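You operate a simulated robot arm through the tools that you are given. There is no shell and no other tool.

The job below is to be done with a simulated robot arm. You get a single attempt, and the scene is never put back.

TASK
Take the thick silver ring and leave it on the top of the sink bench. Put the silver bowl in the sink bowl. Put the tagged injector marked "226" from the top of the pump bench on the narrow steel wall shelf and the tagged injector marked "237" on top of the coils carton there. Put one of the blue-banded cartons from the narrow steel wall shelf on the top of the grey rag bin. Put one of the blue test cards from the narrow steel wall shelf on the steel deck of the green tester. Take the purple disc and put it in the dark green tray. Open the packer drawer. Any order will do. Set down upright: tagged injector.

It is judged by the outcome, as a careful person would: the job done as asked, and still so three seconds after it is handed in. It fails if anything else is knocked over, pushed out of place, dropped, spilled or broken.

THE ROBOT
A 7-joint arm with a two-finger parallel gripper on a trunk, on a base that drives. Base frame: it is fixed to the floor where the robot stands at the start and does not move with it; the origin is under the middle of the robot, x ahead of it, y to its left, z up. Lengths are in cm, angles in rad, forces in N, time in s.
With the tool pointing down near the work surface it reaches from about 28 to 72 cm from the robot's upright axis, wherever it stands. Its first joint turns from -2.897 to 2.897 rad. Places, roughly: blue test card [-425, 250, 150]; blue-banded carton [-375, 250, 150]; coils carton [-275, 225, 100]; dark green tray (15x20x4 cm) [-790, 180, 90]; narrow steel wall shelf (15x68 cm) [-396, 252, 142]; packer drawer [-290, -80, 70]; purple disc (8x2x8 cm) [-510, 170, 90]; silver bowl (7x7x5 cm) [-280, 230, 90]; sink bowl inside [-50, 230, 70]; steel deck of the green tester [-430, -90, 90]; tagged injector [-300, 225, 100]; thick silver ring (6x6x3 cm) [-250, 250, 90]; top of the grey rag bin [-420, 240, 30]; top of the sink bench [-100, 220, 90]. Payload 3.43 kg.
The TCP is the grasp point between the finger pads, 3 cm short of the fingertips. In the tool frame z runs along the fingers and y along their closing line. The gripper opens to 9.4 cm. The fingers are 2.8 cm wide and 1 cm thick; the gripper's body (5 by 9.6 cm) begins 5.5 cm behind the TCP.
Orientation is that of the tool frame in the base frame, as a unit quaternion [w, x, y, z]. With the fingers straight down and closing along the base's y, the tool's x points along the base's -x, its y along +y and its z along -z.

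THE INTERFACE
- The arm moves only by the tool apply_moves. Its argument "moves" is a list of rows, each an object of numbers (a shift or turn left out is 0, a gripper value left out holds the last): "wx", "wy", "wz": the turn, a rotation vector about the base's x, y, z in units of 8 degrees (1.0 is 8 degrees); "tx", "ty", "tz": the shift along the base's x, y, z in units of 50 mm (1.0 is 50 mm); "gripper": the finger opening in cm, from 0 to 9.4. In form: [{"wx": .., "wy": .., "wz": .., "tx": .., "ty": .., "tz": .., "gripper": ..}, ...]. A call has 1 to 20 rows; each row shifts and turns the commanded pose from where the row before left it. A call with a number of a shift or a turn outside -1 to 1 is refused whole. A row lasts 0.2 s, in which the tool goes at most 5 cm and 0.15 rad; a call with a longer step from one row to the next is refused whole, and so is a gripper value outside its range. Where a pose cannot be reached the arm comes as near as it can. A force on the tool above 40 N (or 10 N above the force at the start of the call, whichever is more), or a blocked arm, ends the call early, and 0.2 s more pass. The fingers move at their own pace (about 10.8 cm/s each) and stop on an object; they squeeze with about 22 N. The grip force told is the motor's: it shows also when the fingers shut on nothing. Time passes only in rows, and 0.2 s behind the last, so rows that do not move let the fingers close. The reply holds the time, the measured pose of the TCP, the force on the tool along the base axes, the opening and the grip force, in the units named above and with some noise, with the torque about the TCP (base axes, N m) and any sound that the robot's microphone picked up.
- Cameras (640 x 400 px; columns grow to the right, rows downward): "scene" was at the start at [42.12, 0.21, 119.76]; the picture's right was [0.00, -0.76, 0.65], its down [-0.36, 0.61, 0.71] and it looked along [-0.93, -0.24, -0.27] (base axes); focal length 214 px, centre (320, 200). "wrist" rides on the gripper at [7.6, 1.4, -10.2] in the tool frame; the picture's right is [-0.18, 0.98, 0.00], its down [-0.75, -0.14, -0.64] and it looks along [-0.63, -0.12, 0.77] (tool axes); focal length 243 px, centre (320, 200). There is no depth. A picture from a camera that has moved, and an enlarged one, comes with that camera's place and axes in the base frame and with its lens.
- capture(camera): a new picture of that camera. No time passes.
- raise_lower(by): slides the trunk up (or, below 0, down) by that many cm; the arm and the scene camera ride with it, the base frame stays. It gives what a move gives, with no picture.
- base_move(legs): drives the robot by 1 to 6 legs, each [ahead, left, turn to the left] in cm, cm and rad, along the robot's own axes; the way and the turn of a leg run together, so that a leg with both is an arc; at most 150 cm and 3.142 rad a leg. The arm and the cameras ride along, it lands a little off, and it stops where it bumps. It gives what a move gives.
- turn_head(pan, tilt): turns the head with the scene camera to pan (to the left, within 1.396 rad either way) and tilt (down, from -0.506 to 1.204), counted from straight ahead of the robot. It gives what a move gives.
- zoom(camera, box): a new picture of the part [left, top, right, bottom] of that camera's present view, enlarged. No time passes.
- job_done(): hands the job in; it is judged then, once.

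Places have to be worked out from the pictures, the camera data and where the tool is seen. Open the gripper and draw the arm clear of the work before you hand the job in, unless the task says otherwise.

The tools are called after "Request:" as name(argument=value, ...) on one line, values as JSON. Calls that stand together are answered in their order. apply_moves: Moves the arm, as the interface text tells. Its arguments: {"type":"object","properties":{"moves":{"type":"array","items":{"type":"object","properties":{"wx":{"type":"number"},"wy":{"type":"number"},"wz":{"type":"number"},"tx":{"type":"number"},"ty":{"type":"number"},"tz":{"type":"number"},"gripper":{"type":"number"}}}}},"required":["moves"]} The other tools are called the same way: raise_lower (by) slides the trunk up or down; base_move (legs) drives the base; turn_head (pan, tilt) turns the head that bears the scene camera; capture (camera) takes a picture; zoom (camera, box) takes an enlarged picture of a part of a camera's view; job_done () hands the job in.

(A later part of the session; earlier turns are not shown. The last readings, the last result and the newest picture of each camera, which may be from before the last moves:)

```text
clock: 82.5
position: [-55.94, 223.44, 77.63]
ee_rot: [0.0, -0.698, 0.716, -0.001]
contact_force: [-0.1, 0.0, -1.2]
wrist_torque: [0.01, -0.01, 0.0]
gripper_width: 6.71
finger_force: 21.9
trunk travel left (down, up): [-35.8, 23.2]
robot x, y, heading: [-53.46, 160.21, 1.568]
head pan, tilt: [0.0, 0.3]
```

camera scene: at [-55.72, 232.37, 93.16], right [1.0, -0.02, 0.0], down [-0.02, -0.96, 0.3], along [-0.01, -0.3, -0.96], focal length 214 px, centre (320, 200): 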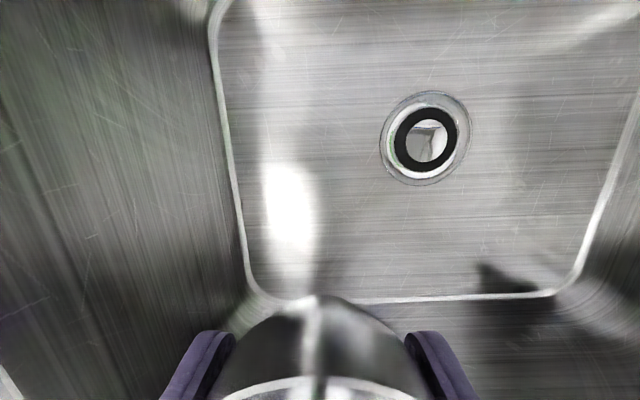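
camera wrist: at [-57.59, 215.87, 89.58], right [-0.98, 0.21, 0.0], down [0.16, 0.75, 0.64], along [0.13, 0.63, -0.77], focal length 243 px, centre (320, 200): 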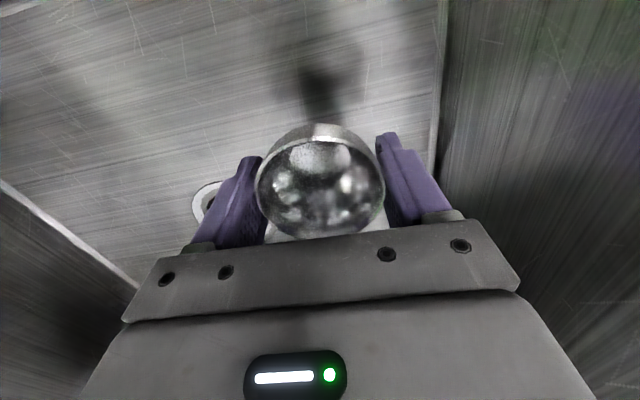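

No contact yet (force still about -1.2 N, the bowl's weight). I go on in half-centimetre steps.

Request:
raise_lower(by=-0.4)

Request:
capture(camera="wrist")

```text
clock: 83.0
position: [-55.9, 223.43, 77.11]
ee_rot: [0.001, -0.698, 0.716, -0.001]
contact_force: [0.0, -0.5, -1.2]
wrist_torque: [0.01, 0.0, 0.04]
gripper_width: 6.68
finger_force: 22.0
trunk travel left (down, up): [-35.4, 23.6]
robot x, y, heading: [-53.08, 160.54, 1.568]
head pan, tilt: [0.0, 0.3]
```

```text
taken
camera wrist: at [-57.59, 215.87, 87.49], right [-0.98, 0.21, 0.0], down [0.16, 0.75, 0.64], along [0.13, 0.63, -0.77], focal length 243 px, centre (320, 200)
```

wrist: 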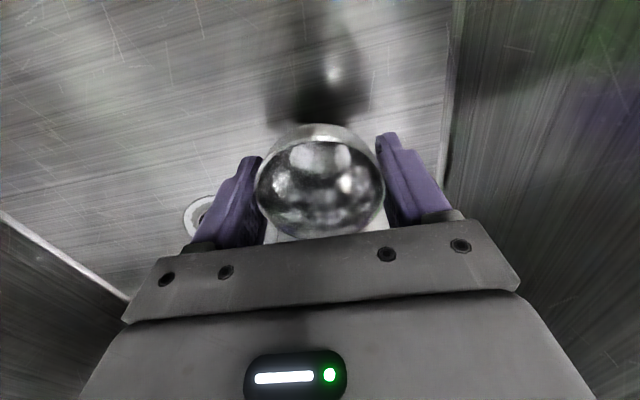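

Still free. Two more small steps down.

Request:
raise_lower(by=-0.5)

Request:
raise_lower(by=-0.5)

```text
clock: 83.5
position: [-55.96, 223.34, 76.71]
ee_rot: [0.0, -0.699, 0.715, 0.0]
contact_force: [0.4, -0.8, -0.9]
wrist_torque: [0.01, -0.01, 0.0]
gripper_width: 6.68
finger_force: 22.0
trunk travel left (down, up): [-34.9, 24.1]
robot x, y, heading: [-53.16, 160.5, 1.567]
head pan, tilt: [0.0, 0.3]
```

```text
clock: 84.1
position: [-56.0, 223.38, 76.22]
ee_rot: [0.0, -0.698, 0.716, -0.001]
contact_force: [1.1, -0.2, -0.4]
wrist_torque: [0.0, 0.02, 0.01]
gripper_width: 6.7
finger_force: 22.2
trunk travel left (down, up): [-34.4, 24.6]
robot x, y, heading: [-53.17, 160.54, 1.566]
head pan, tilt: [0.0, 0.3]
```

Force reading is within noise; continue a bit more.

Request:
raise_lower(by=-0.5)

Request:
raise_lower(by=-0.5)

Request:
capture(camera="wrist")

```text
clock: 84.6
position: [-55.94, 223.46, 75.7]
ee_rot: [0.001, -0.698, 0.716, 0.0]
contact_force: [-1.3, -0.2, -0.7]
wrist_torque: [0.01, -0.03, 0.01]
gripper_width: 6.67
finger_force: 22.2
trunk travel left (down, up): [-33.9, 25.1]
robot x, y, heading: [-53.31, 160.64, 1.566]
head pan, tilt: [0.0, 0.3]
```

```text
clock: 85.1
position: [-56.01, 223.43, 75.11]
ee_rot: [0.0, -0.698, 0.716, -0.002]
contact_force: [0.3, -0.8, -1.1]
wrist_torque: [0.01, 0.04, -0.02]
gripper_width: 6.66
finger_force: 21.4
trunk travel left (down, up): [-33.4, 25.6]
robot x, y, heading: [-52.9, 160.31, 1.565]
head pan, tilt: [0.0, 0.3]
```

```text
taken
camera wrist: at [-57.59, 215.87, 85.49], right [-0.98, 0.21, 0.0], down [0.16, 0.75, 0.64], along [0.13, 0.63, -0.77], focal length 243 px, centre (320, 200)
```

wrist: 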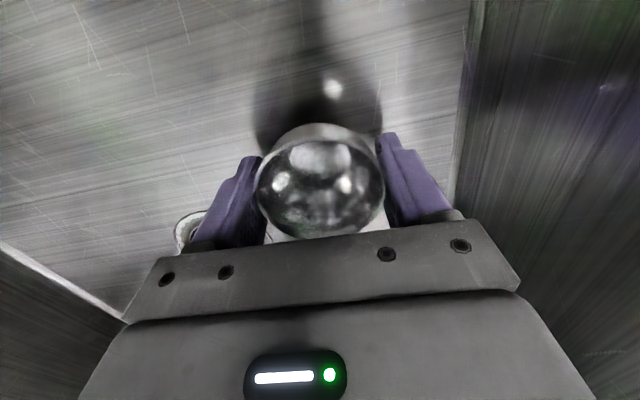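

The mirror image under the bowl is nearer but no contact yet. Continue stepping down.

Request:
raise_lower(by=-0.6)

Request:
raise_lower(by=-0.5)

Request:
raise_lower(by=-0.5)

```text
clock: 85.7
position: [-55.93, 223.28, 74.62]
ee_rot: [0.001, -0.698, 0.716, -0.001]
contact_force: [-0.5, 1.0, -1.0]
wrist_torque: [0.02, -0.04, -0.01]
gripper_width: 6.65
finger_force: 22.0
trunk travel left (down, up): [-32.8, 26.2]
robot x, y, heading: [-52.99, 160.4, 1.572]
head pan, tilt: [0.0, 0.3]
```

```text
clock: 86.2
position: [-55.95, 223.49, 74.39]
ee_rot: [0.002, -0.698, 0.716, 0.002]
contact_force: [1.8, 1.5, 16.2]
wrist_torque: [0.07, -0.01, 0.03]
gripper_width: 6.65
finger_force: 22.0
trunk travel left (down, up): [-32.3, 26.7]
robot x, y, heading: [-52.82, 159.98, 1.572]
head pan, tilt: [0.0, 0.3]
```

```text
clock: 86.9
position: [-55.97, 223.7, 74.02]
ee_rot: [0.002, -0.699, 0.716, 0.004]
contact_force: [0.9, -4.1, 13.9]
wrist_torque: [-0.31, 0.12, 0.05]
gripper_width: 6.66
finger_force: 22.0
trunk travel left (down, up): [-31.8, 27.2]
robot x, y, heading: [-53.25, 160.06, 1.57]
head pan, tilt: [0.0, 0.3]
stopped: the force on the tool passed its limit at 40 N (the readings are from after the stop); the commanded pose is now the measured one
```

Contact at TCP z≈74.4: the bowl is on the sink floor. I relieve the pressure slightly, open the gripper and look.

Request:
raise_lower(by=0.4)

Request:
apply_moves(moves=[{"gripper": 8.5}, {"gripper": 8.5}, {"gripper": 8.5}])

Request:
capture(camera="wrist")

```text
clock: 87.4
position: [-56.04, 223.7, 74.16]
ee_rot: [0.001, -0.698, 0.716, 0.0]
contact_force: [-0.8, 0.1, -0.9]
wrist_torque: [-0.03, -0.02, 0.04]
gripper_width: 6.65
finger_force: 22.0
trunk travel left (down, up): [-32.2, 26.8]
robot x, y, heading: [-52.92, 160.82, 1.566]
head pan, tilt: [0.0, 0.3]
```

```text
clock: 88.2
position: [-55.93, 223.71, 74.27]
ee_rot: [0.002, -0.698, 0.716, 0.002]
contact_force: [-0.3, 1.0, -0.3]
wrist_torque: [-0.03, -0.01, -0.01]
gripper_width: 8.53
finger_force: 0.1
trunk travel left (down, up): [-32.2, 26.8]
robot x, y, heading: [-53.15, 160.36, 1.567]
head pan, tilt: [0.0, 0.3]
```

```text
taken
camera wrist: at [-57.59, 216.05, 84.51], right [-0.98, 0.21, 0.0], down [0.16, 0.75, 0.65], along [0.13, 0.63, -0.76], focal length 243 px, centre (320, 200)
```

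wrist: 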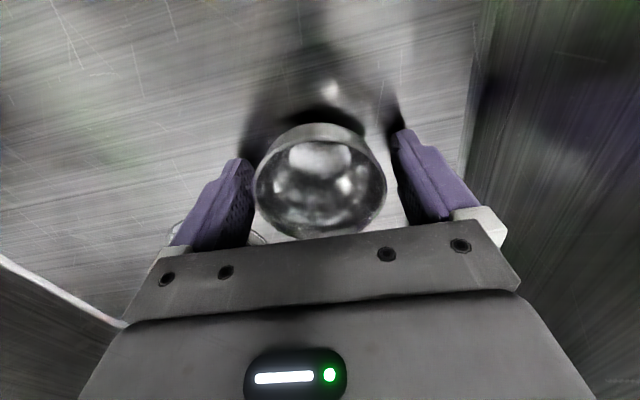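

The bowl stands free on the sink floor. I rise straight up out of the sink.

Request:
raise_lower(by=6)

Request:
apply_moves(moves=[{"tz": 0.9}, {"tz": 0.9}, {"tz": 0.9}, {"tz": 0.9}, {"tz": 0.9}, {"tz": 0.9}, {"tz": 0.9}, {"tz": 0.9}, {"tz": 0.9}, {}])

Request:
capture(camera="scene")

Request:
capture(camera="wrist")

```text
clock: 89.2
position: [-56.0, 223.75, 80.24]
ee_rot: [0.002, -0.699, 0.715, 0.001]
contact_force: [0.3, -0.2, -0.2]
wrist_torque: [-0.02, -0.02, -0.02]
gripper_width: 8.5
finger_force: 0.0
trunk travel left (down, up): [-38.2, 20.8]
robot x, y, heading: [-53.04, 160.45, 1.568]
head pan, tilt: [0.0, 0.3]
```

```text
clock: 91.4
position: [-56.05, 223.66, 120.7]
ee_rot: [0.002, -0.698, 0.716, 0.001]
contact_force: [0.8, 0.7, -0.7]
wrist_torque: [0.0, 0.0, -0.03]
gripper_width: 8.5
finger_force: 0.1
trunk travel left (down, up): [-38.2, 20.8]
robot x, y, heading: [-52.86, 160.51, 1.57]
head pan, tilt: [0.0, 0.3]
```

```text
taken
camera scene: at [-55.71, 231.93, 124.59], right [1.0, -0.02, 0.0], down [-0.02, -0.96, 0.29], along [-0.01, -0.29, -0.96], focal length 214 px, centre (320, 200)
```

scene: 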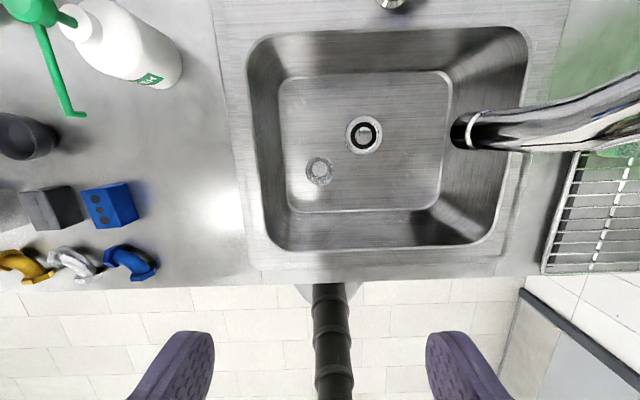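

```text
taken
camera wrist: at [-57.56, 216.09, 131.0], right [-0.98, 0.21, 0.0], down [0.16, 0.75, 0.65], along [0.13, 0.63, -0.76], focal length 243 px, centre (320, 200)
```

wrist: 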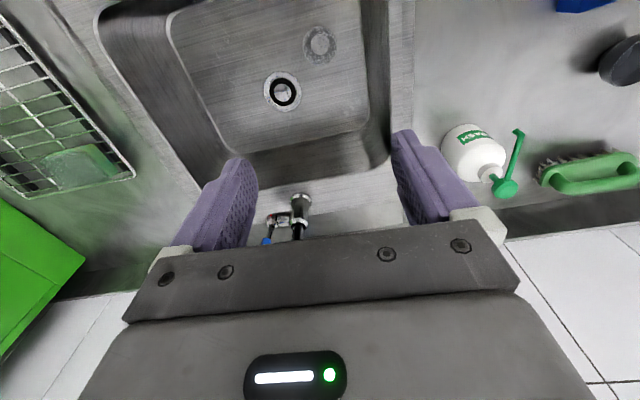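

Bowl stands upright in the sink. Next the ring: I back off, slide left to the pump bench and come in at x≈-270 so the forearm passes between the black pump's handles (tops ≈ z 108).

Request:
base_move(legs=[[-50, 0, 0], [0, 110, 0], [0, 107, 0]])

Request:
capture(camera="scene")

```text
clock: 104.8
position: [-274.76, 172.7, 120.63]
ee_rot: [0.003, -0.703, 0.711, 0.001]
contact_force: [-0.3, 0.6, -0.4]
wrist_torque: [0.02, -0.01, 0.0]
gripper_width: 8.49
finger_force: 0.2
trunk travel left (down, up): [-38.2, 20.8]
robot x, y, heading: [-271.35, 109.52, 1.58]
head pan, tilt: [0.0, 0.3]
```

```text
taken
camera scene: at [-274.67, 180.99, 124.58], right [1.0, -0.01, 0.0], down [-0.01, -0.96, 0.29], along [0.0, -0.29, -0.96], focal length 214 px, centre (320, 200)
```

scene: 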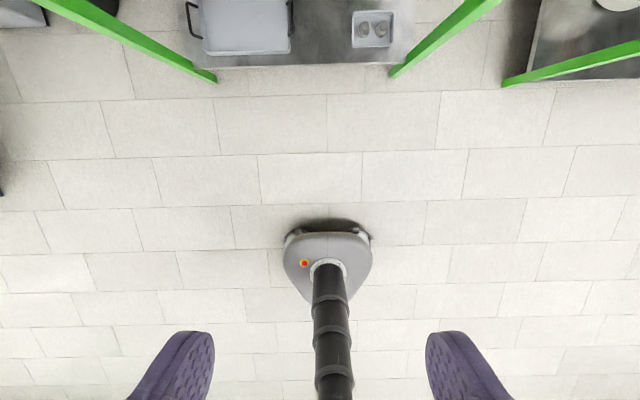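

Base front reaches about 20 cm ahead of its centre and the bench legs stand at y≈208, so y≈180 is safe. Drive forward 69 cm.

Request:
base_move(legs=[[40, 0, -0.008], [29, 0, 0]])

Request:
turn_head(pan=0, tilt=0)

Request:
capture(camera="scene")

```text
clock: 108.9
position: [-274.36, 241.89, 120.57]
ee_rot: [0.002, -0.699, 0.715, 0.002]
contact_force: [0.0, 0.5, -0.8]
wrist_torque: [-0.03, 0.03, 0.0]
gripper_width: 8.51
finger_force: 0.1
trunk travel left (down, up): [-38.2, 20.8]
robot x, y, heading: [-271.46, 178.69, 1.57]
head pan, tilt: [0.0, 0.3]
```

```text
clock: 109.7
position: [-274.39, 241.67, 120.81]
ee_rot: [0.002, -0.7, 0.714, 0.002]
contact_force: [1.6, 0.4, -0.7]
wrist_torque: [0.04, -0.02, 0.0]
gripper_width: 8.49
finger_force: 0.1
trunk travel left (down, up): [-38.2, 20.8]
robot x, y, heading: [-271.38, 178.81, 1.573]
head pan, tilt: [0.0, 0.0]
```

```text
taken
camera scene: at [-274.11, 252.81, 124.92], right [1.0, -0.02, 0.0], down [-0.02, -1.0, 0.0], along [0.0, 0.0, -1.0], focal length 214 px, centre (320, 200)
```

scene: 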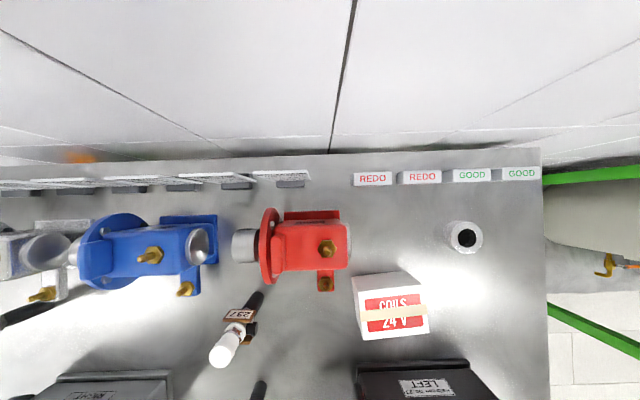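

Ring measures at about [-249.8, 246]. I nudge the base 3 cm forward and a bit right for reach, then move the arm sideways above the ring while high.

Request:
base_move(legs=[[3, -2, 0]])

Request:
apply_moves(moves=[{"tx": 0.9, "ty": 0.05}, {"tx": 0.9, "ty": 0.05}, {"tx": 0.9, "ty": 0.05}, {"tx": 0.9, "ty": 0.05}, {"tx": 0.9, "ty": 0.05}, {}])

Request:
capture(camera="wrist")

Request:
capture(camera="scene")

```text
clock: 110.5
position: [-272.34, 244.92, 120.6]
ee_rot: [0.001, -0.699, 0.715, 0.001]
contact_force: [0.5, 0.7, 0.0]
wrist_torque: [-0.01, 0.02, 0.04]
gripper_width: 8.49
finger_force: 0.1
trunk travel left (down, up): [-38.2, 20.8]
robot x, y, heading: [-269.28, 181.56, 1.568]
head pan, tilt: [0.0, 0.0]
```

```text
clock: 111.9
position: [-249.99, 246.04, 120.66]
ee_rot: [0.003, -0.7, 0.715, 0.002]
contact_force: [-0.1, -0.3, 0.4]
wrist_torque: [-0.01, -0.01, 0.02]
gripper_width: 8.52
finger_force: 0.0
trunk travel left (down, up): [-38.2, 20.8]
robot x, y, heading: [-269.66, 181.71, 1.57]
head pan, tilt: [0.0, 0.0]
```

```text
taken
camera wrist: at [-251.54, 238.47, 130.91], right [-0.98, 0.2, 0.0], down [0.16, 0.75, 0.65], along [0.13, 0.63, -0.76], focal length 243 px, centre (320, 200)
```

wrist: 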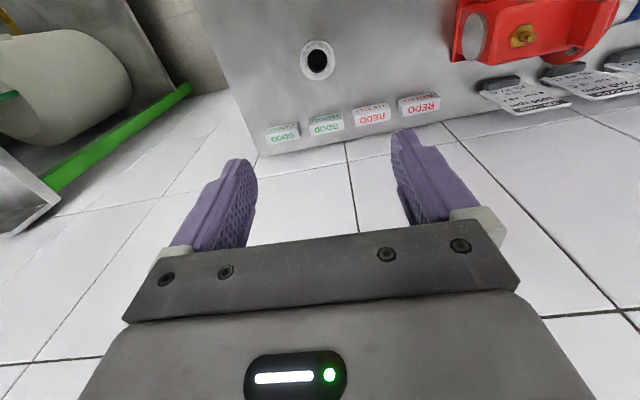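

```text
taken
camera scene: at [-249.7, 257.1, 124.86], right [1.0, -0.02, 0.0], down [-0.02, -1.0, 0.0], along [0.0, 0.0, -1.0], focal length 214 px, centre (320, 200)
```

scene: 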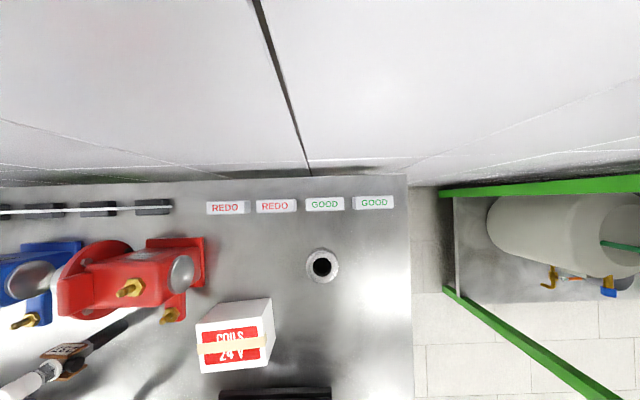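

Ring is nearly centred (≈[-249.6, 246.1]). I descend to z≈90 with a 0.3 cm x correction and check.

Request:
apply_moves(moves=[{"tx": 0.06, "tz": -0.9}, {"tz": -0.9}, {"tz": -0.9}, {"tz": -0.9}, {"tz": -0.9}, {"tz": -0.9}, {"tz": -0.6}, {}])

Request:
capture(camera="wrist")

Request:
capture(camera="scene")

```text
clock: 113.7
position: [-249.57, 246.11, 90.71]
ee_rot: [0.001, -0.7, 0.714, 0.002]
contact_force: [-0.2, 0.0, 0.0]
wrist_torque: [0.01, -0.03, -0.01]
gripper_width: 8.48
finger_force: 0.0
trunk travel left (down, up): [-38.2, 20.8]
robot x, y, heading: [-269.24, 181.78, 1.569]
head pan, tilt: [0.0, 0.0]
```

```text
taken
camera wrist: at [-251.21, 238.42, 100.93], right [-0.98, 0.21, 0.0], down [0.16, 0.75, 0.65], along [0.13, 0.63, -0.76], focal length 243 px, centre (320, 200)
```

wrist: 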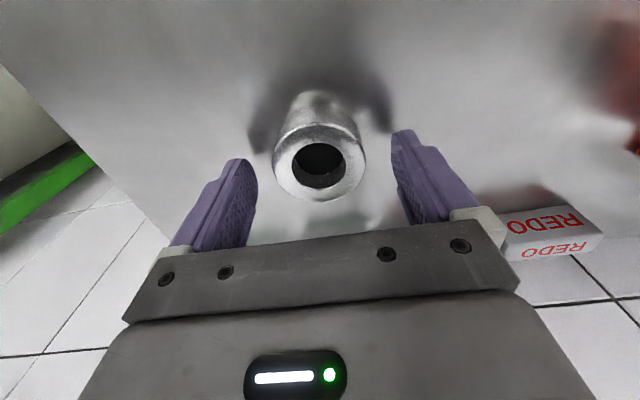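

```text
taken
camera scene: at [-249.35, 257.04, 94.88], right [1.0, -0.02, 0.0], down [-0.02, -1.0, -0.01], along [0.0, 0.01, -1.0], focal length 214 px, centre (320, 200)
```

scene: 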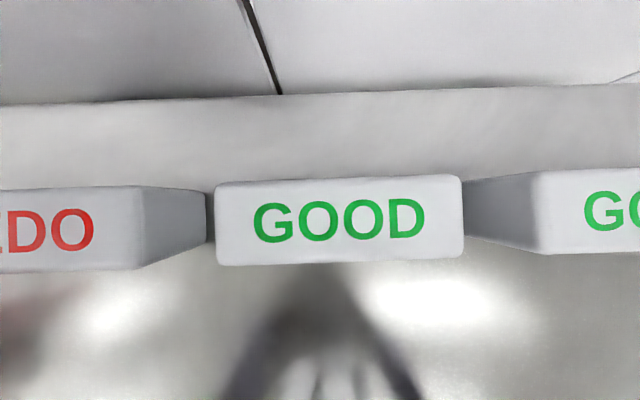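

Ring is centred between the fingers with its top at z≈88. I descend in small steps watching the force.

Request:
apply_moves(moves=[{"tz": -0.15}, {"tz": -0.15}, {}])

Request:
apply_moves(moves=[{"tz": -0.1}, {}])

Request:
capture(camera="wrist")

```text
clock: 114.5
position: [-249.52, 246.11, 89.16]
ee_rot: [0.002, -0.7, 0.714, 0.001]
contact_force: [0.6, 0.2, 0.2]
wrist_torque: [0.0, 0.01, 0.0]
gripper_width: 8.49
finger_force: 0.1
trunk travel left (down, up): [-38.2, 20.8]
robot x, y, heading: [-269.48, 181.43, 1.573]
head pan, tilt: [0.0, 0.0]
```

```text
clock: 115.1
position: [-249.57, 245.99, 88.86]
ee_rot: [0.004, -0.7, 0.714, 0.004]
contact_force: [0.7, -0.3, 28.1]
wrist_torque: [-0.42, 1.29, 0.14]
gripper_width: 8.47
finger_force: 0.0
trunk travel left (down, up): [-38.2, 20.8]
robot x, y, heading: [-269.32, 181.56, 1.568]
head pan, tilt: [0.0, 0.0]
```

```text
taken
camera wrist: at [-251.17, 238.33, 99.25], right [-0.98, 0.21, 0.0], down [0.16, 0.74, 0.65], along [0.13, 0.64, -0.76], focal length 243 px, centre (320, 200)
```

wrist: 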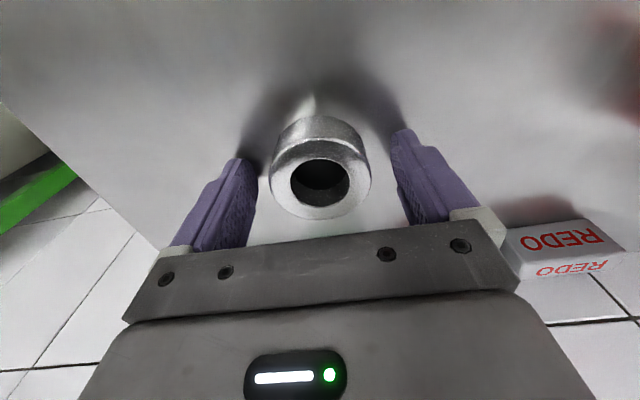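

Fingertips touched the bench at TCP z≈88.9, so the bench top is z≈85.9. I lift 0.5 cm and close on the ring.

Request:
apply_moves(moves=[{"tz": 0.14}, {"gripper": 5}, {"gripper": 4.5}, {"gripper": 4.5}, {"gripper": 4.5}])

Request:
capture(camera="wrist")

```text
clock: 116.3
position: [-249.54, 246.01, 89.34]
ee_rot: [0.002, -0.699, 0.715, 0.002]
contact_force: [-0.1, -1.2, -1.0]
wrist_torque: [-0.02, 0.01, 0.02]
gripper_width: 5.53
finger_force: 22.2
trunk travel left (down, up): [-38.2, 20.8]
robot x, y, heading: [-269.2, 181.78, 1.567]
head pan, tilt: [0.0, 0.0]
```

```text
taken
camera wrist: at [-251.13, 238.38, 99.64], right [-0.98, 0.21, 0.0], down [0.16, 0.75, 0.65], along [0.13, 0.63, -0.76], focal length 243 px, centre (320, 200)
```

wrist: 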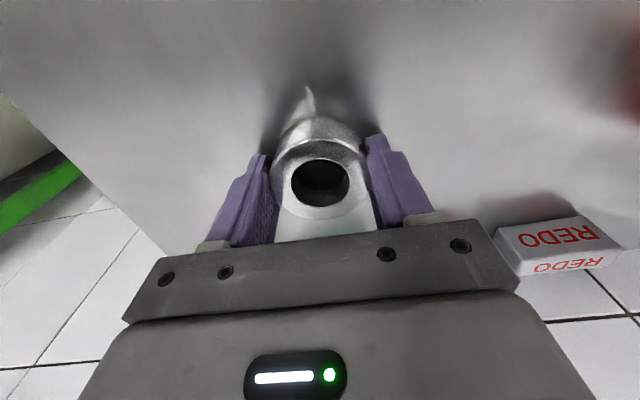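

Ring gripped (5.5 cm, 22 N). I lift it to z≈124, then back off and slide right to the sink bench, aiming at the free area near [-79, 222].

Request:
apply_moves(moves=[{"tz": 0.5}, {"tz": 1.0}, {"tz": 1.0}, {"tz": 1.0}, {"tz": 1.0}, {"tz": 1.0}, {"tz": 1.0}, {"tz": 0.5}, {}])

Request:
base_move(legs=[[-62, 0, 0], [0, -90, 0], [0, -80, 0]])

Request:
turn_head(pan=0, tilt=-0.5)

Request:
capture(camera="scene")

Request:
capture(camera="wrist")

```text
clock: 118.3
position: [-249.63, 246.0, 124.43]
ee_rot: [0.002, -0.7, 0.714, 0.002]
contact_force: [-0.3, 0.3, -1.5]
wrist_torque: [0.01, 0.0, -0.01]
gripper_width: 5.51
finger_force: 22.4
trunk travel left (down, up): [-38.2, 20.8]
robot x, y, heading: [-269.27, 181.61, 1.572]
head pan, tilt: [0.0, 0.0]
```

```text
clock: 130.1
position: [-78.23, 182.1, 124.34]
ee_rot: [0.002, -0.695, 0.719, 0.002]
contact_force: [-0.8, 0.8, -0.1]
wrist_torque: [-0.05, 0.02, 0.0]
gripper_width: 5.52
finger_force: 22.4
trunk travel left (down, up): [-38.2, 20.8]
robot x, y, heading: [-98.61, 117.99, 1.558]
head pan, tilt: [0.0, 0.0]
```

```text
clock: 131.0
position: [-78.3, 182.07, 124.32]
ee_rot: [0.002, -0.695, 0.719, 0.003]
contact_force: [0.4, 0.0, -0.8]
wrist_torque: [-0.01, -0.02, 0.03]
gripper_width: 5.54
finger_force: 22.1
trunk travel left (down, up): [-38.2, 20.8]
robot x, y, heading: [-98.48, 117.89, 1.561]
head pan, tilt: [0.0, -0.499]
```

```text
taken
camera scene: at [-77.68, 197.06, 130.92], right [1.0, -0.03, 0.0], down [-0.03, -0.88, -0.48], along [0.02, 0.48, -0.88], focal length 214 px, centre (320, 200)
```

scene: 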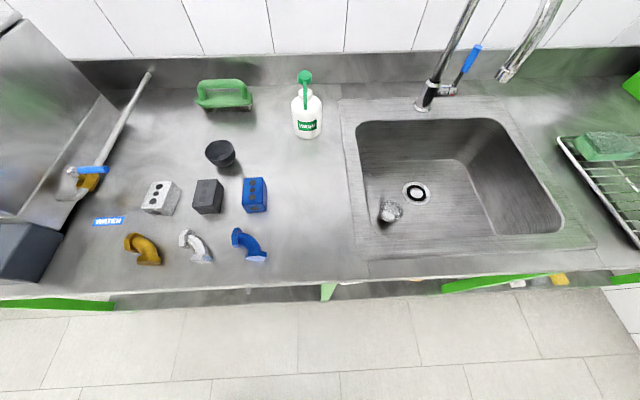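

```text
taken
camera wrist: at [-79.89, 174.47, 134.67], right [-0.98, 0.22, 0.0], down [0.17, 0.75, 0.65], along [0.14, 0.63, -0.76], focal length 243 px, centre (320, 200)
```

wrist: 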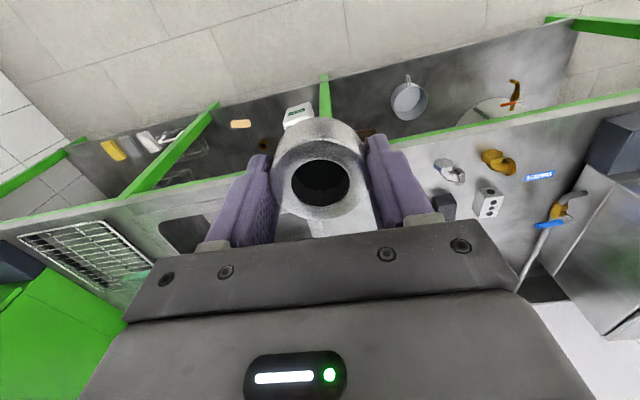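

The gap between the blue parts (x≤-89) and the sink plate (x≥-70) is free. I drive forward 40 cm and then lower the ring at x≈-79.5.

Request:
base_move(legs=[[40, 1.5, 0]])

Request:
apply_moves(moves=[{"tz": -0.9}, {"tz": -0.9}, {"tz": -0.9}, {"tz": -0.9}, {"tz": -0.9}, {"tz": -0.9}, {"tz": -0.6}, {}])

Request:
capture(camera="wrist")

```text
clock: 133.5
position: [-79.01, 222.17, 124.31]
ee_rot: [0.001, -0.694, 0.72, 0.002]
contact_force: [-0.6, 0.5, -0.7]
wrist_torque: [-0.01, 0.01, 0.01]
gripper_width: 5.52
finger_force: 21.5
trunk travel left (down, up): [-38.2, 20.8]
robot x, y, heading: [-99.65, 157.55, 1.558]
head pan, tilt: [0.0, -0.499]
```

```text
clock: 135.3
position: [-78.85, 222.53, 95.33]
ee_rot: [0.014, -0.693, 0.721, 0.008]
contact_force: [-2.5, -6.9, 28.4]
wrist_torque: [4.02, 0.03, 0.28]
gripper_width: 5.51
finger_force: 22.0
trunk travel left (down, up): [-38.2, 20.8]
robot x, y, heading: [-99.83, 157.63, 1.555]
head pan, tilt: [0.0, -0.499]
stopped in row 8: the force on the tool passed its limit at 45 N (the readings are from after the stop); the commanded pose is now the measured one
```

```text
taken
camera wrist: at [-80.58, 214.69, 105.43], right [-0.98, 0.22, 0.0], down [0.16, 0.73, 0.67], along [0.15, 0.65, -0.75], focal length 243 px, centre (320, 200)
```

wrist: 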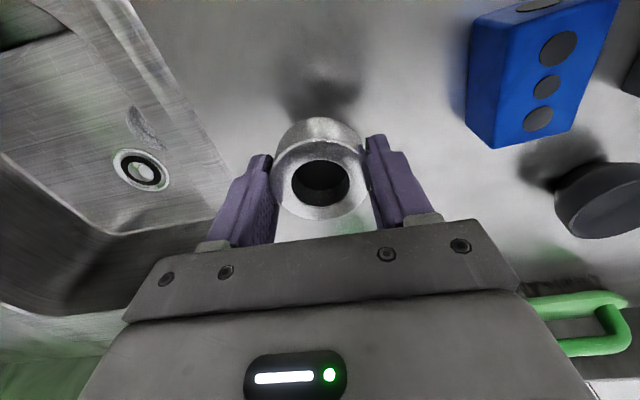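

Something stopped the descent early at TCP z≈95.3, and the torque suggests a contact about 12 cm ahead (+y) of the grasp point. I look with the scene camera before moving anything.

Request:
capture(camera="scene")

```text
taken
camera scene: at [-78.28, 237.41, 102.35], right [1.0, -0.04, 0.0], down [-0.03, -0.86, -0.51], along [0.02, 0.51, -0.86], focal length 214 px, centre (320, 200)
```

scene: 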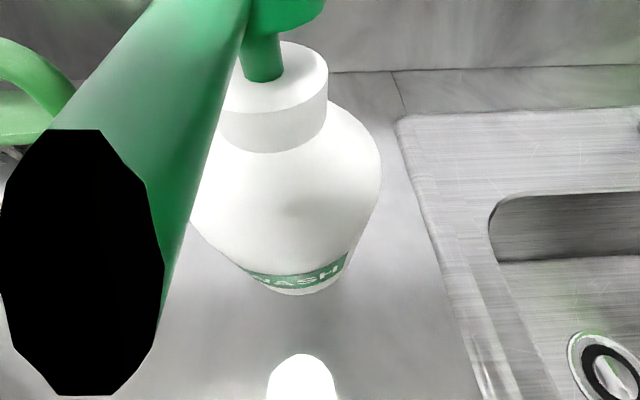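

The camera sits right beside the soap dispenser's spout, so the head assembly ahead of the gripper touched that spout; the bottle still stands upright. I rise straight up and level the tool, then pull back in y.

Request:
apply_moves(moves=[{"tz": 0.4}, {"tz": 0.8}, {"tz": 0.8, "wx": -0.222, "wy": 0.065}, {"tz": 0.8}, {}])

Request:
capture(camera="scene")

```text
clock: 136.5
position: [-78.87, 222.54, 108.62]
ee_rot: [-0.005, -0.693, 0.721, -0.002]
contact_force: [1.0, 0.8, -0.7]
wrist_torque: [-0.02, -0.01, 0.03]
gripper_width: 5.5
finger_force: 22.2
trunk travel left (down, up): [-38.2, 20.8]
robot x, y, heading: [-99.82, 157.88, 1.555]
head pan, tilt: [0.0, -0.499]
```

```text
taken
camera scene: at [-78.22, 237.68, 115.02], right [1.0, -0.04, 0.0], down [-0.04, -0.88, -0.47], along [0.01, 0.47, -0.88], focal length 214 px, centre (320, 200)
```

scene: 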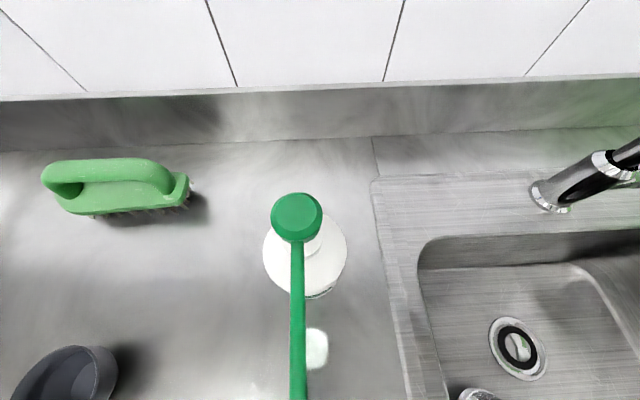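

The dispenser stands as before. I move the ring 10.5 cm toward the front edge side (y≈212) to keep the head clear of the spout, and check the spot with the wrist camera.

Request:
apply_moves(moves=[{"ty": -0.7}, {"ty": -0.7}, {"ty": -0.7}, {"wx": 0.07, "wy": 0.05}, {}])

Request:
turn_head(pan=0, tilt=0.1)

Request:
capture(camera="scene")

Request:
capture(camera="wrist")

```text
clock: 137.7
position: [-78.96, 212.09, 108.87]
ee_rot: [-0.005, -0.693, 0.721, 0.003]
contact_force: [-0.1, 0.1, -2.1]
wrist_torque: [-0.04, 0.01, -0.02]
gripper_width: 5.51
finger_force: 22.3
trunk travel left (down, up): [-38.2, 20.8]
robot x, y, heading: [-99.3, 157.61, 1.562]
head pan, tilt: [0.0, -0.499]
```

```text
clock: 138.7
position: [-78.88, 212.02, 108.86]
ee_rot: [-0.005, -0.693, 0.721, 0.004]
contact_force: [-0.3, 0.7, -0.9]
wrist_torque: [-0.01, 0.01, -0.01]
gripper_width: 5.52
finger_force: 22.1
trunk travel left (down, up): [-38.2, 20.8]
robot x, y, heading: [-99.5, 157.86, 1.561]
head pan, tilt: [0.0, 0.099]
```

```text
taken
camera scene: at [-78.35, 222.16, 112.74], right [1.0, -0.04, -0.01], down [-0.04, -0.99, 0.1], along [-0.02, -0.1, -0.99], focal length 214 px, centre (320, 200)
```

scene: 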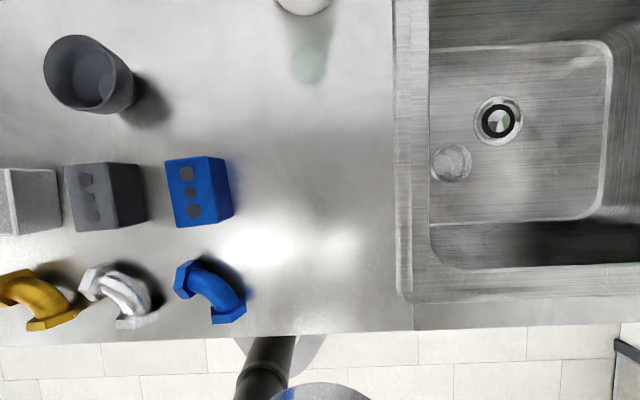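

```text
taken
camera wrist: at [-80.4, 204.51, 119.15], right [-0.98, 0.22, 0.01], down [0.18, 0.75, 0.64], along [0.13, 0.62, -0.77], focal length 243 px, centre (320, 200)
```

wrist: 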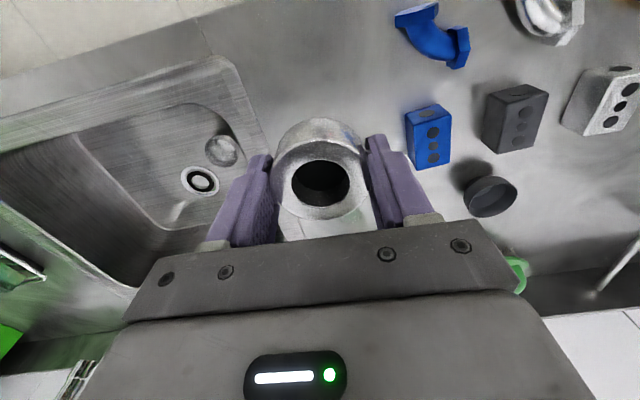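

Clear spot. I descend to z≈91.5, then creep to contact.

Request:
apply_moves(moves=[{"tz": -0.9}, {"tz": -0.9}, {"tz": -0.9}, {"tz": -0.7}, {}])

Request:
apply_moves(moves=[{"tz": -0.1}, {"tz": -0.1}, {}])

```text
clock: 139.9
position: [-78.86, 212.01, 91.85]
ee_rot: [-0.005, -0.693, 0.721, 0.003]
contact_force: [0.6, 0.7, -0.8]
wrist_torque: [0.01, 0.03, -0.02]
gripper_width: 5.55
finger_force: 22.6
trunk travel left (down, up): [-38.2, 20.8]
robot x, y, heading: [-99.7, 157.7, 1.554]
head pan, tilt: [0.0, 0.099]
```

```text
clock: 140.7
position: [-78.94, 212.14, 90.86]
ee_rot: [-0.002, -0.693, 0.721, 0.004]
contact_force: [2.0, 3.7, 27.1]
wrist_torque: [0.05, -0.6, 0.08]
gripper_width: 5.57
finger_force: 21.9
trunk travel left (down, up): [-38.2, 20.8]
robot x, y, heading: [-99.81, 158.12, 1.556]
head pan, tilt: [0.0, 0.099]
```

Contact: the ring is on the sink bench. I ease up a touch, open the fingers and rise.

Request:
apply_moves(moves=[{"tz": 0.03}, {"gripper": 7.5}, {"gripper": 7.5}, {"gripper": 7.5}, {}])

Request:
capture(camera="wrist")

```text
clock: 141.9
position: [-79.13, 212.13, 91.12]
ee_rot: [-0.004, -0.694, 0.72, 0.004]
contact_force: [-18.2, 9.7, 20.0]
wrist_torque: [0.3, -0.33, 0.44]
gripper_width: 6.45
finger_force: 0.0
trunk travel left (down, up): [-38.2, 20.8]
robot x, y, heading: [-99.51, 157.83, 1.557]
head pan, tilt: [0.0, 0.099]
```

```text
taken
camera wrist: at [-80.68, 204.53, 101.38], right [-0.98, 0.22, 0.01], down [0.18, 0.75, 0.64], along [0.13, 0.63, -0.77], focal length 243 px, centre (320, 200)
```

wrist: 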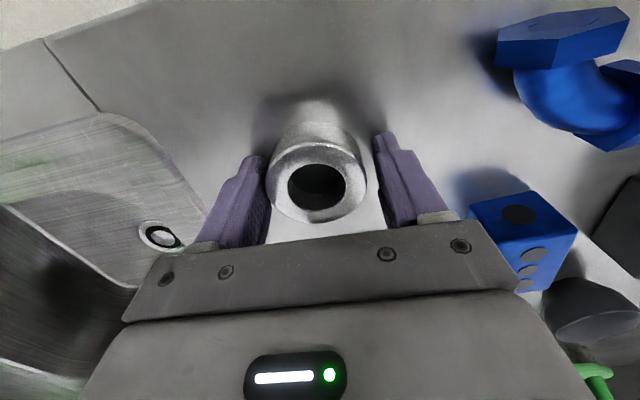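

The fingers stopped at 6.45 cm with some force, probably the tips rub on the bench. I lift half a centimetre and let them open fully.

Request:
apply_moves(moves=[{"tz": 0.06}, {}, {"gripper": 7.5}, {}])

Request:
capture(camera="wrist")

```text
clock: 142.9
position: [-78.9, 212.12, 91.29]
ee_rot: [-0.004, -0.693, 0.721, 0.002]
contact_force: [0.3, 0.0, 0.4]
wrist_torque: [0.01, 0.02, -0.04]
gripper_width: 7.48
finger_force: 0.0
trunk travel left (down, up): [-38.2, 20.8]
robot x, y, heading: [-99.62, 157.94, 1.55]
head pan, tilt: [0.0, 0.099]
```

```text
taken
camera wrist: at [-80.39, 204.51, 101.61], right [-0.98, 0.22, 0.01], down [0.18, 0.75, 0.64], along [0.13, 0.62, -0.77], focal length 243 px, centre (320, 200)
```

wrist: 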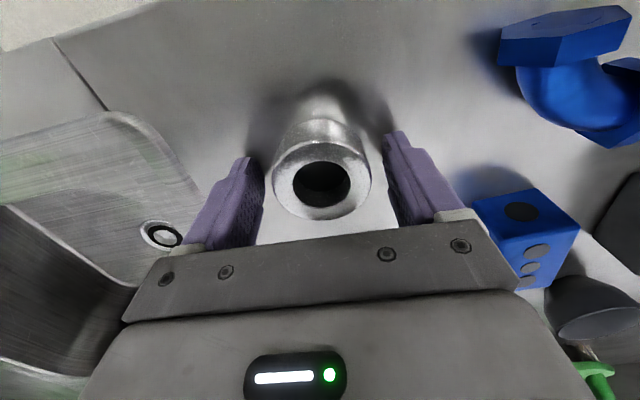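

The ring is released. I rise and take a last look at it.

Request:
apply_moves(moves=[{"tz": 0.5}, {"tz": 1.0}, {"tz": 1.0}, {"tz": 1.0}, {"tz": 1.0}, {"tz": 1.0}, {"tz": 1.0}, {}])

Request:
capture(camera="scene")

Request:
capture(camera="wrist")

```text
clock: 144.7
position: [-78.87, 212.18, 123.49]
ee_rot: [-0.006, -0.694, 0.72, 0.003]
contact_force: [-0.1, 0.2, -0.2]
wrist_torque: [0.0, -0.03, 0.04]
gripper_width: 7.48
finger_force: 0.1
trunk travel left (down, up): [-38.2, 20.8]
robot x, y, heading: [-99.49, 157.76, 1.561]
head pan, tilt: [0.0, 0.099]
```

```text
taken
camera scene: at [-78.3, 222.22, 127.53], right [1.0, -0.04, -0.01], down [-0.04, -0.99, 0.1], along [-0.02, -0.1, -0.99], focal length 214 px, centre (320, 200)
```

scene: 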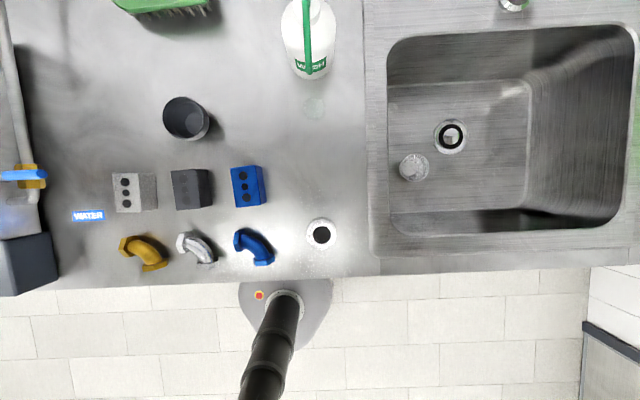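

```text
taken
camera wrist: at [-80.35, 204.58, 133.95], right [-0.98, 0.22, 0.01], down [0.18, 0.75, 0.64], along [0.13, 0.62, -0.77], focal length 243 px, centre (320, 200)
```

wrist: 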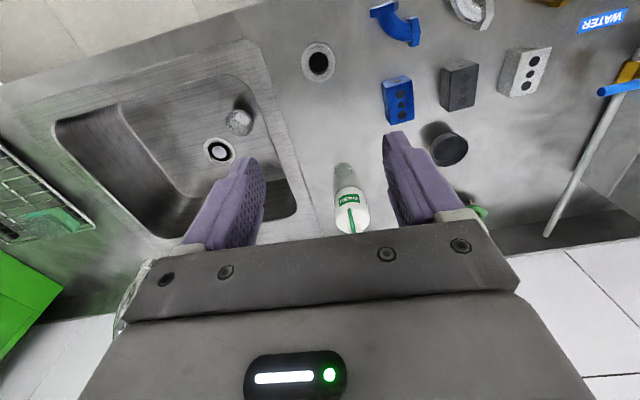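

Ring lies on the sink bench, bowl in the sink. Now for injector 237 (at about [-285.2, 235.8], 14.5 cm tall): I back off and slide left to the pump bench.

Request:
base_move(legs=[[-47, 0, 0], [0, 95, 0], [0, 90, 0.012]])

```text
clock: 156.4
position: [-266.45, 166.93, 123.57]
ee_rot: [-0.004, -0.704, 0.71, 0.004]
contact_force: [-0.8, -0.8, 0.2]
wrist_torque: [-0.01, -0.01, 0.01]
gripper_width: 7.5
finger_force: 0.0
trunk travel left (down, up): [-38.2, 20.8]
robot x, y, heading: [-285.75, 112.08, 1.582]
head pan, tilt: [0.0, 0.099]
```

Positions are as planned. Drive forward 63 cm with the tool at z≈123.5, above the pump handles.

Request:
base_move(legs=[[63, 0, -0.01]])

Request:
apply_moves(moves=[{"tx": -0.8, "ty": 0.2}, {"tx": -0.8, "ty": 0.2}, {"tx": -0.8, "ty": 0.2}, {"tx": -0.8, "ty": 0.2}, {"tx": -0.4, "ty": 0.1}, {}])

Request:
capture(camera="wrist")

Request:
capture(camera="scene")

```text
clock: 159.9
position: [-266.41, 229.82, 123.65]
ee_rot: [-0.006, -0.7, 0.714, 0.003]
contact_force: [0.5, -0.6, -0.8]
wrist_torque: [-0.02, 0.01, 0.02]
gripper_width: 7.47
finger_force: 0.1
trunk travel left (down, up): [-38.2, 20.8]
robot x, y, heading: [-286.45, 175.09, 1.575]
head pan, tilt: [0.0, 0.099]
```

```text
clock: 161.3
position: [-284.49, 234.04, 123.56]
ee_rot: [-0.004, -0.699, 0.715, 0.003]
contact_force: [0.7, 0.2, 0.4]
wrist_torque: [-0.01, 0.01, -0.02]
gripper_width: 7.52
finger_force: 0.1
trunk travel left (down, up): [-38.2, 20.8]
robot x, y, heading: [-286.53, 174.93, 1.573]
head pan, tilt: [0.0, 0.099]
```

```text
taken
camera wrist: at [-285.86, 226.56, 133.9], right [-0.98, 0.2, 0.01], down [0.16, 0.75, 0.64], along [0.12, 0.63, -0.77], focal length 243 px, centre (320, 200)
```

wrist: 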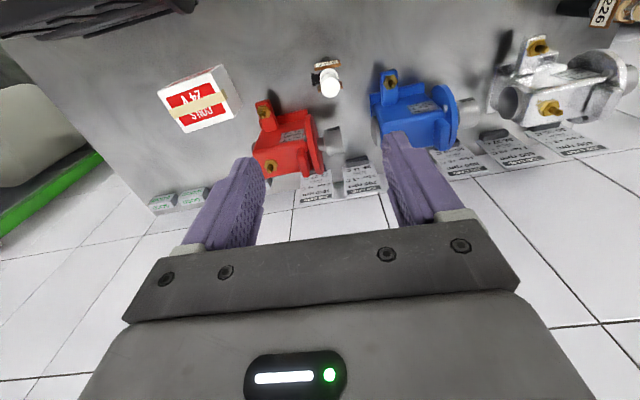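

```text
taken
camera scene: at [-284.11, 244.23, 127.49], right [1.0, -0.02, -0.01], down [-0.02, -0.99, 0.1], along [-0.01, -0.1, -0.99], focal length 214 px, centre (320, 200)
```

scene: 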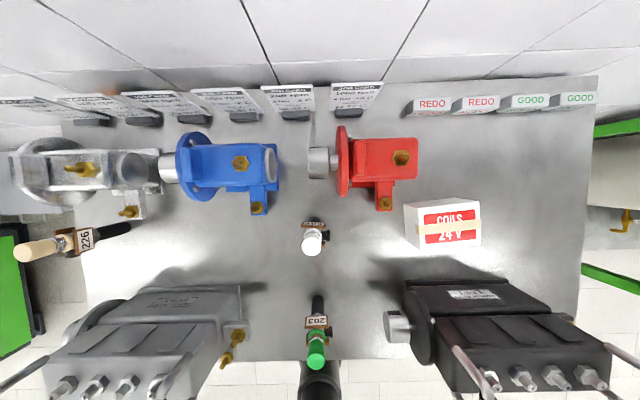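

237's cap shows at about [-285.6, 235.6]. I centre over it, narrow the opening to 6 cm and descend to just above the cap.

Request:
apply_moves(moves=[{"tx": -0.21, "ty": 0.3, "gripper": 6}, {"tz": -0.85}, {"tz": -0.85}, {"tz": -0.85}, {"tz": -0.75}, {}])

Request:
capture(camera="wrist")

Request:
capture(camera="scene")

```text
clock: 162.7
position: [-285.55, 235.54, 106.91]
ee_rot: [-0.004, -0.699, 0.715, 0.004]
contact_force: [0.0, 0.0, -0.3]
wrist_torque: [-0.01, 0.0, 0.03]
gripper_width: 6.0
finger_force: 0.2
trunk travel left (down, up): [-38.2, 20.8]
robot x, y, heading: [-286.38, 175.2, 1.578]
head pan, tilt: [0.0, 0.099]
```

```text
taken
camera wrist: at [-286.95, 227.96, 117.33], right [-0.98, 0.2, 0.01], down [0.16, 0.75, 0.64], along [0.12, 0.63, -0.77], focal length 243 px, centre (320, 200)
```

wrist: 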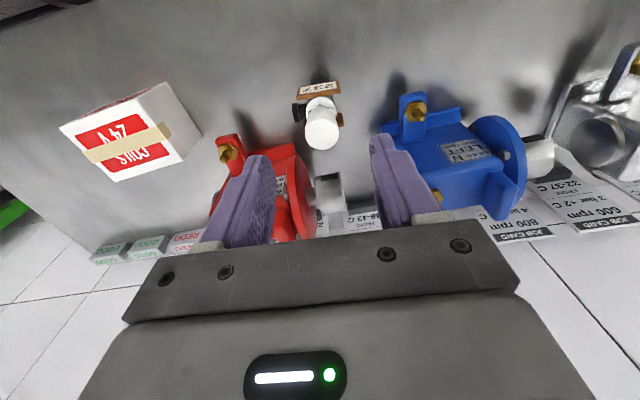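

```text
taken
camera scene: at [-285.21, 245.63, 110.93], right [1.0, -0.02, -0.01], down [-0.02, -0.99, 0.1], along [-0.01, -0.1, -0.99], focal length 214 px, centre (320, 200)
```

scene: 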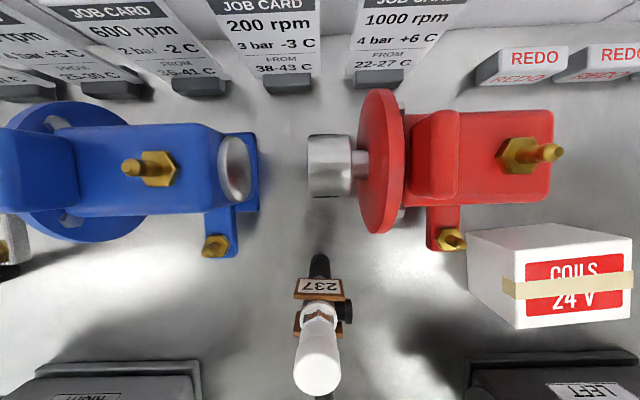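

Cap spans about z 97.6–101.3, with a side connector just below. I descend so the tips end at z≈97, gripping only the cap.

Request:
apply_moves(moves=[{"tz": -0.5}, {"tz": -0.5}, {"tz": -0.36}, {}])

Request:
capture(camera="wrist")

```text
clock: 163.7
position: [-285.43, 235.55, 100.07]
ee_rot: [-0.004, -0.7, 0.714, 0.003]
contact_force: [-0.6, 0.4, -0.2]
wrist_torque: [0.0, -0.02, 0.02]
gripper_width: 6.02
finger_force: 0.1
trunk travel left (down, up): [-38.2, 20.8]
robot x, y, heading: [-286.1, 175.03, 1.577]
head pan, tilt: [0.0, 0.099]
```

```text
taken
camera wrist: at [-286.9, 228.04, 110.51], right [-0.98, 0.2, 0.01], down [0.16, 0.75, 0.64], along [0.12, 0.63, -0.77], focal length 243 px, centre (320, 200)
```

wrist: 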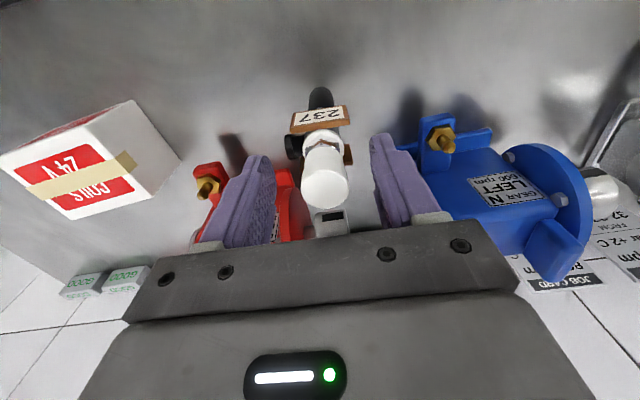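

The cap lies right at the grasp point, 2 mm off in x; I correct this and close.

Request:
apply_moves(moves=[{"tx": -0.04}, {"gripper": 4}, {"gripper": 3}, {"gripper": 2}, {"gripper": 1.5}, {}, {}])

Request:
capture(camera="wrist")

```text
clock: 165.3
position: [-285.52, 235.67, 100.37]
ee_rot: [-0.004, -0.7, 0.714, 0.004]
contact_force: [-0.2, 0.3, 1.3]
wrist_torque: [0.02, -0.01, -0.01]
gripper_width: 2.37
finger_force: 21.8
trunk travel left (down, up): [-38.2, 20.8]
robot x, y, heading: [-286.37, 174.86, 1.57]
head pan, tilt: [0.0, 0.099]
heard: snap
```

```text
taken
camera wrist: at [-287.1, 228.03, 110.58], right [-0.98, 0.2, 0.01], down [0.16, 0.75, 0.64], along [0.12, 0.63, -0.77], focal length 243 px, centre (320, 200)
```

wrist: 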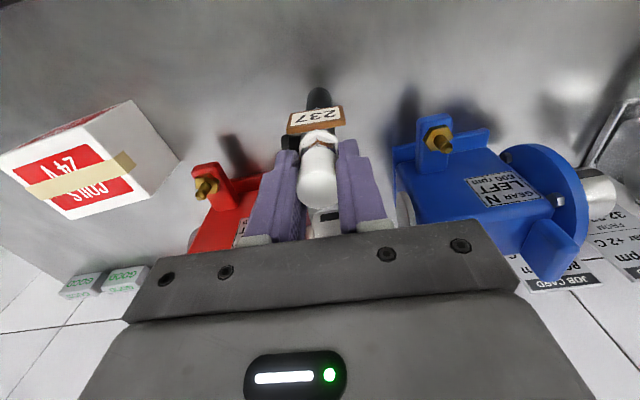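

I heard a snap. Before lifting I zoom in to see whether the cap or injector changed.

Request:
zoom(camera="wrist", box=[240, 70, 400, 230])

Request:
capture(camera="scene")

```text
2.50 times, centred on (320, 150) of wrist
camera zoom: at [-287.1, 228.03, 110.58], right [-0.98, 0.2, 0.01], down [0.16, 0.75, 0.64], along [0.12, 0.63, -0.77], focal length 606 px, centre (320, 325)
```

zoom: 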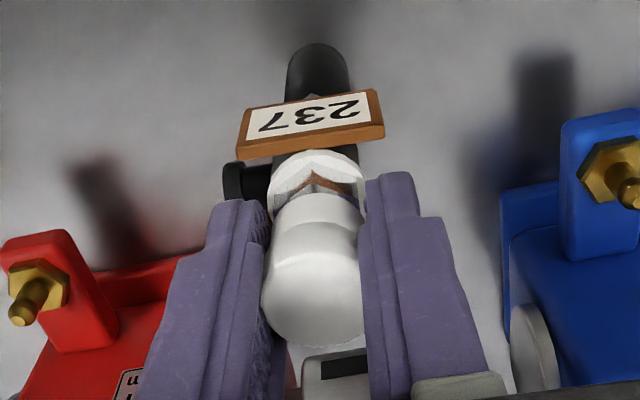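

```text
taken
camera scene: at [-285.35, 245.7, 104.17], right [1.0, -0.02, -0.01], down [-0.02, -0.99, 0.1], along [-0.01, -0.1, -0.99], focal length 214 px, centre (320, 200)
```

scene: 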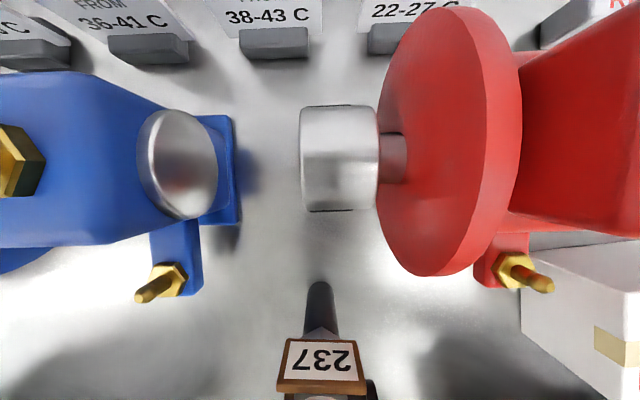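

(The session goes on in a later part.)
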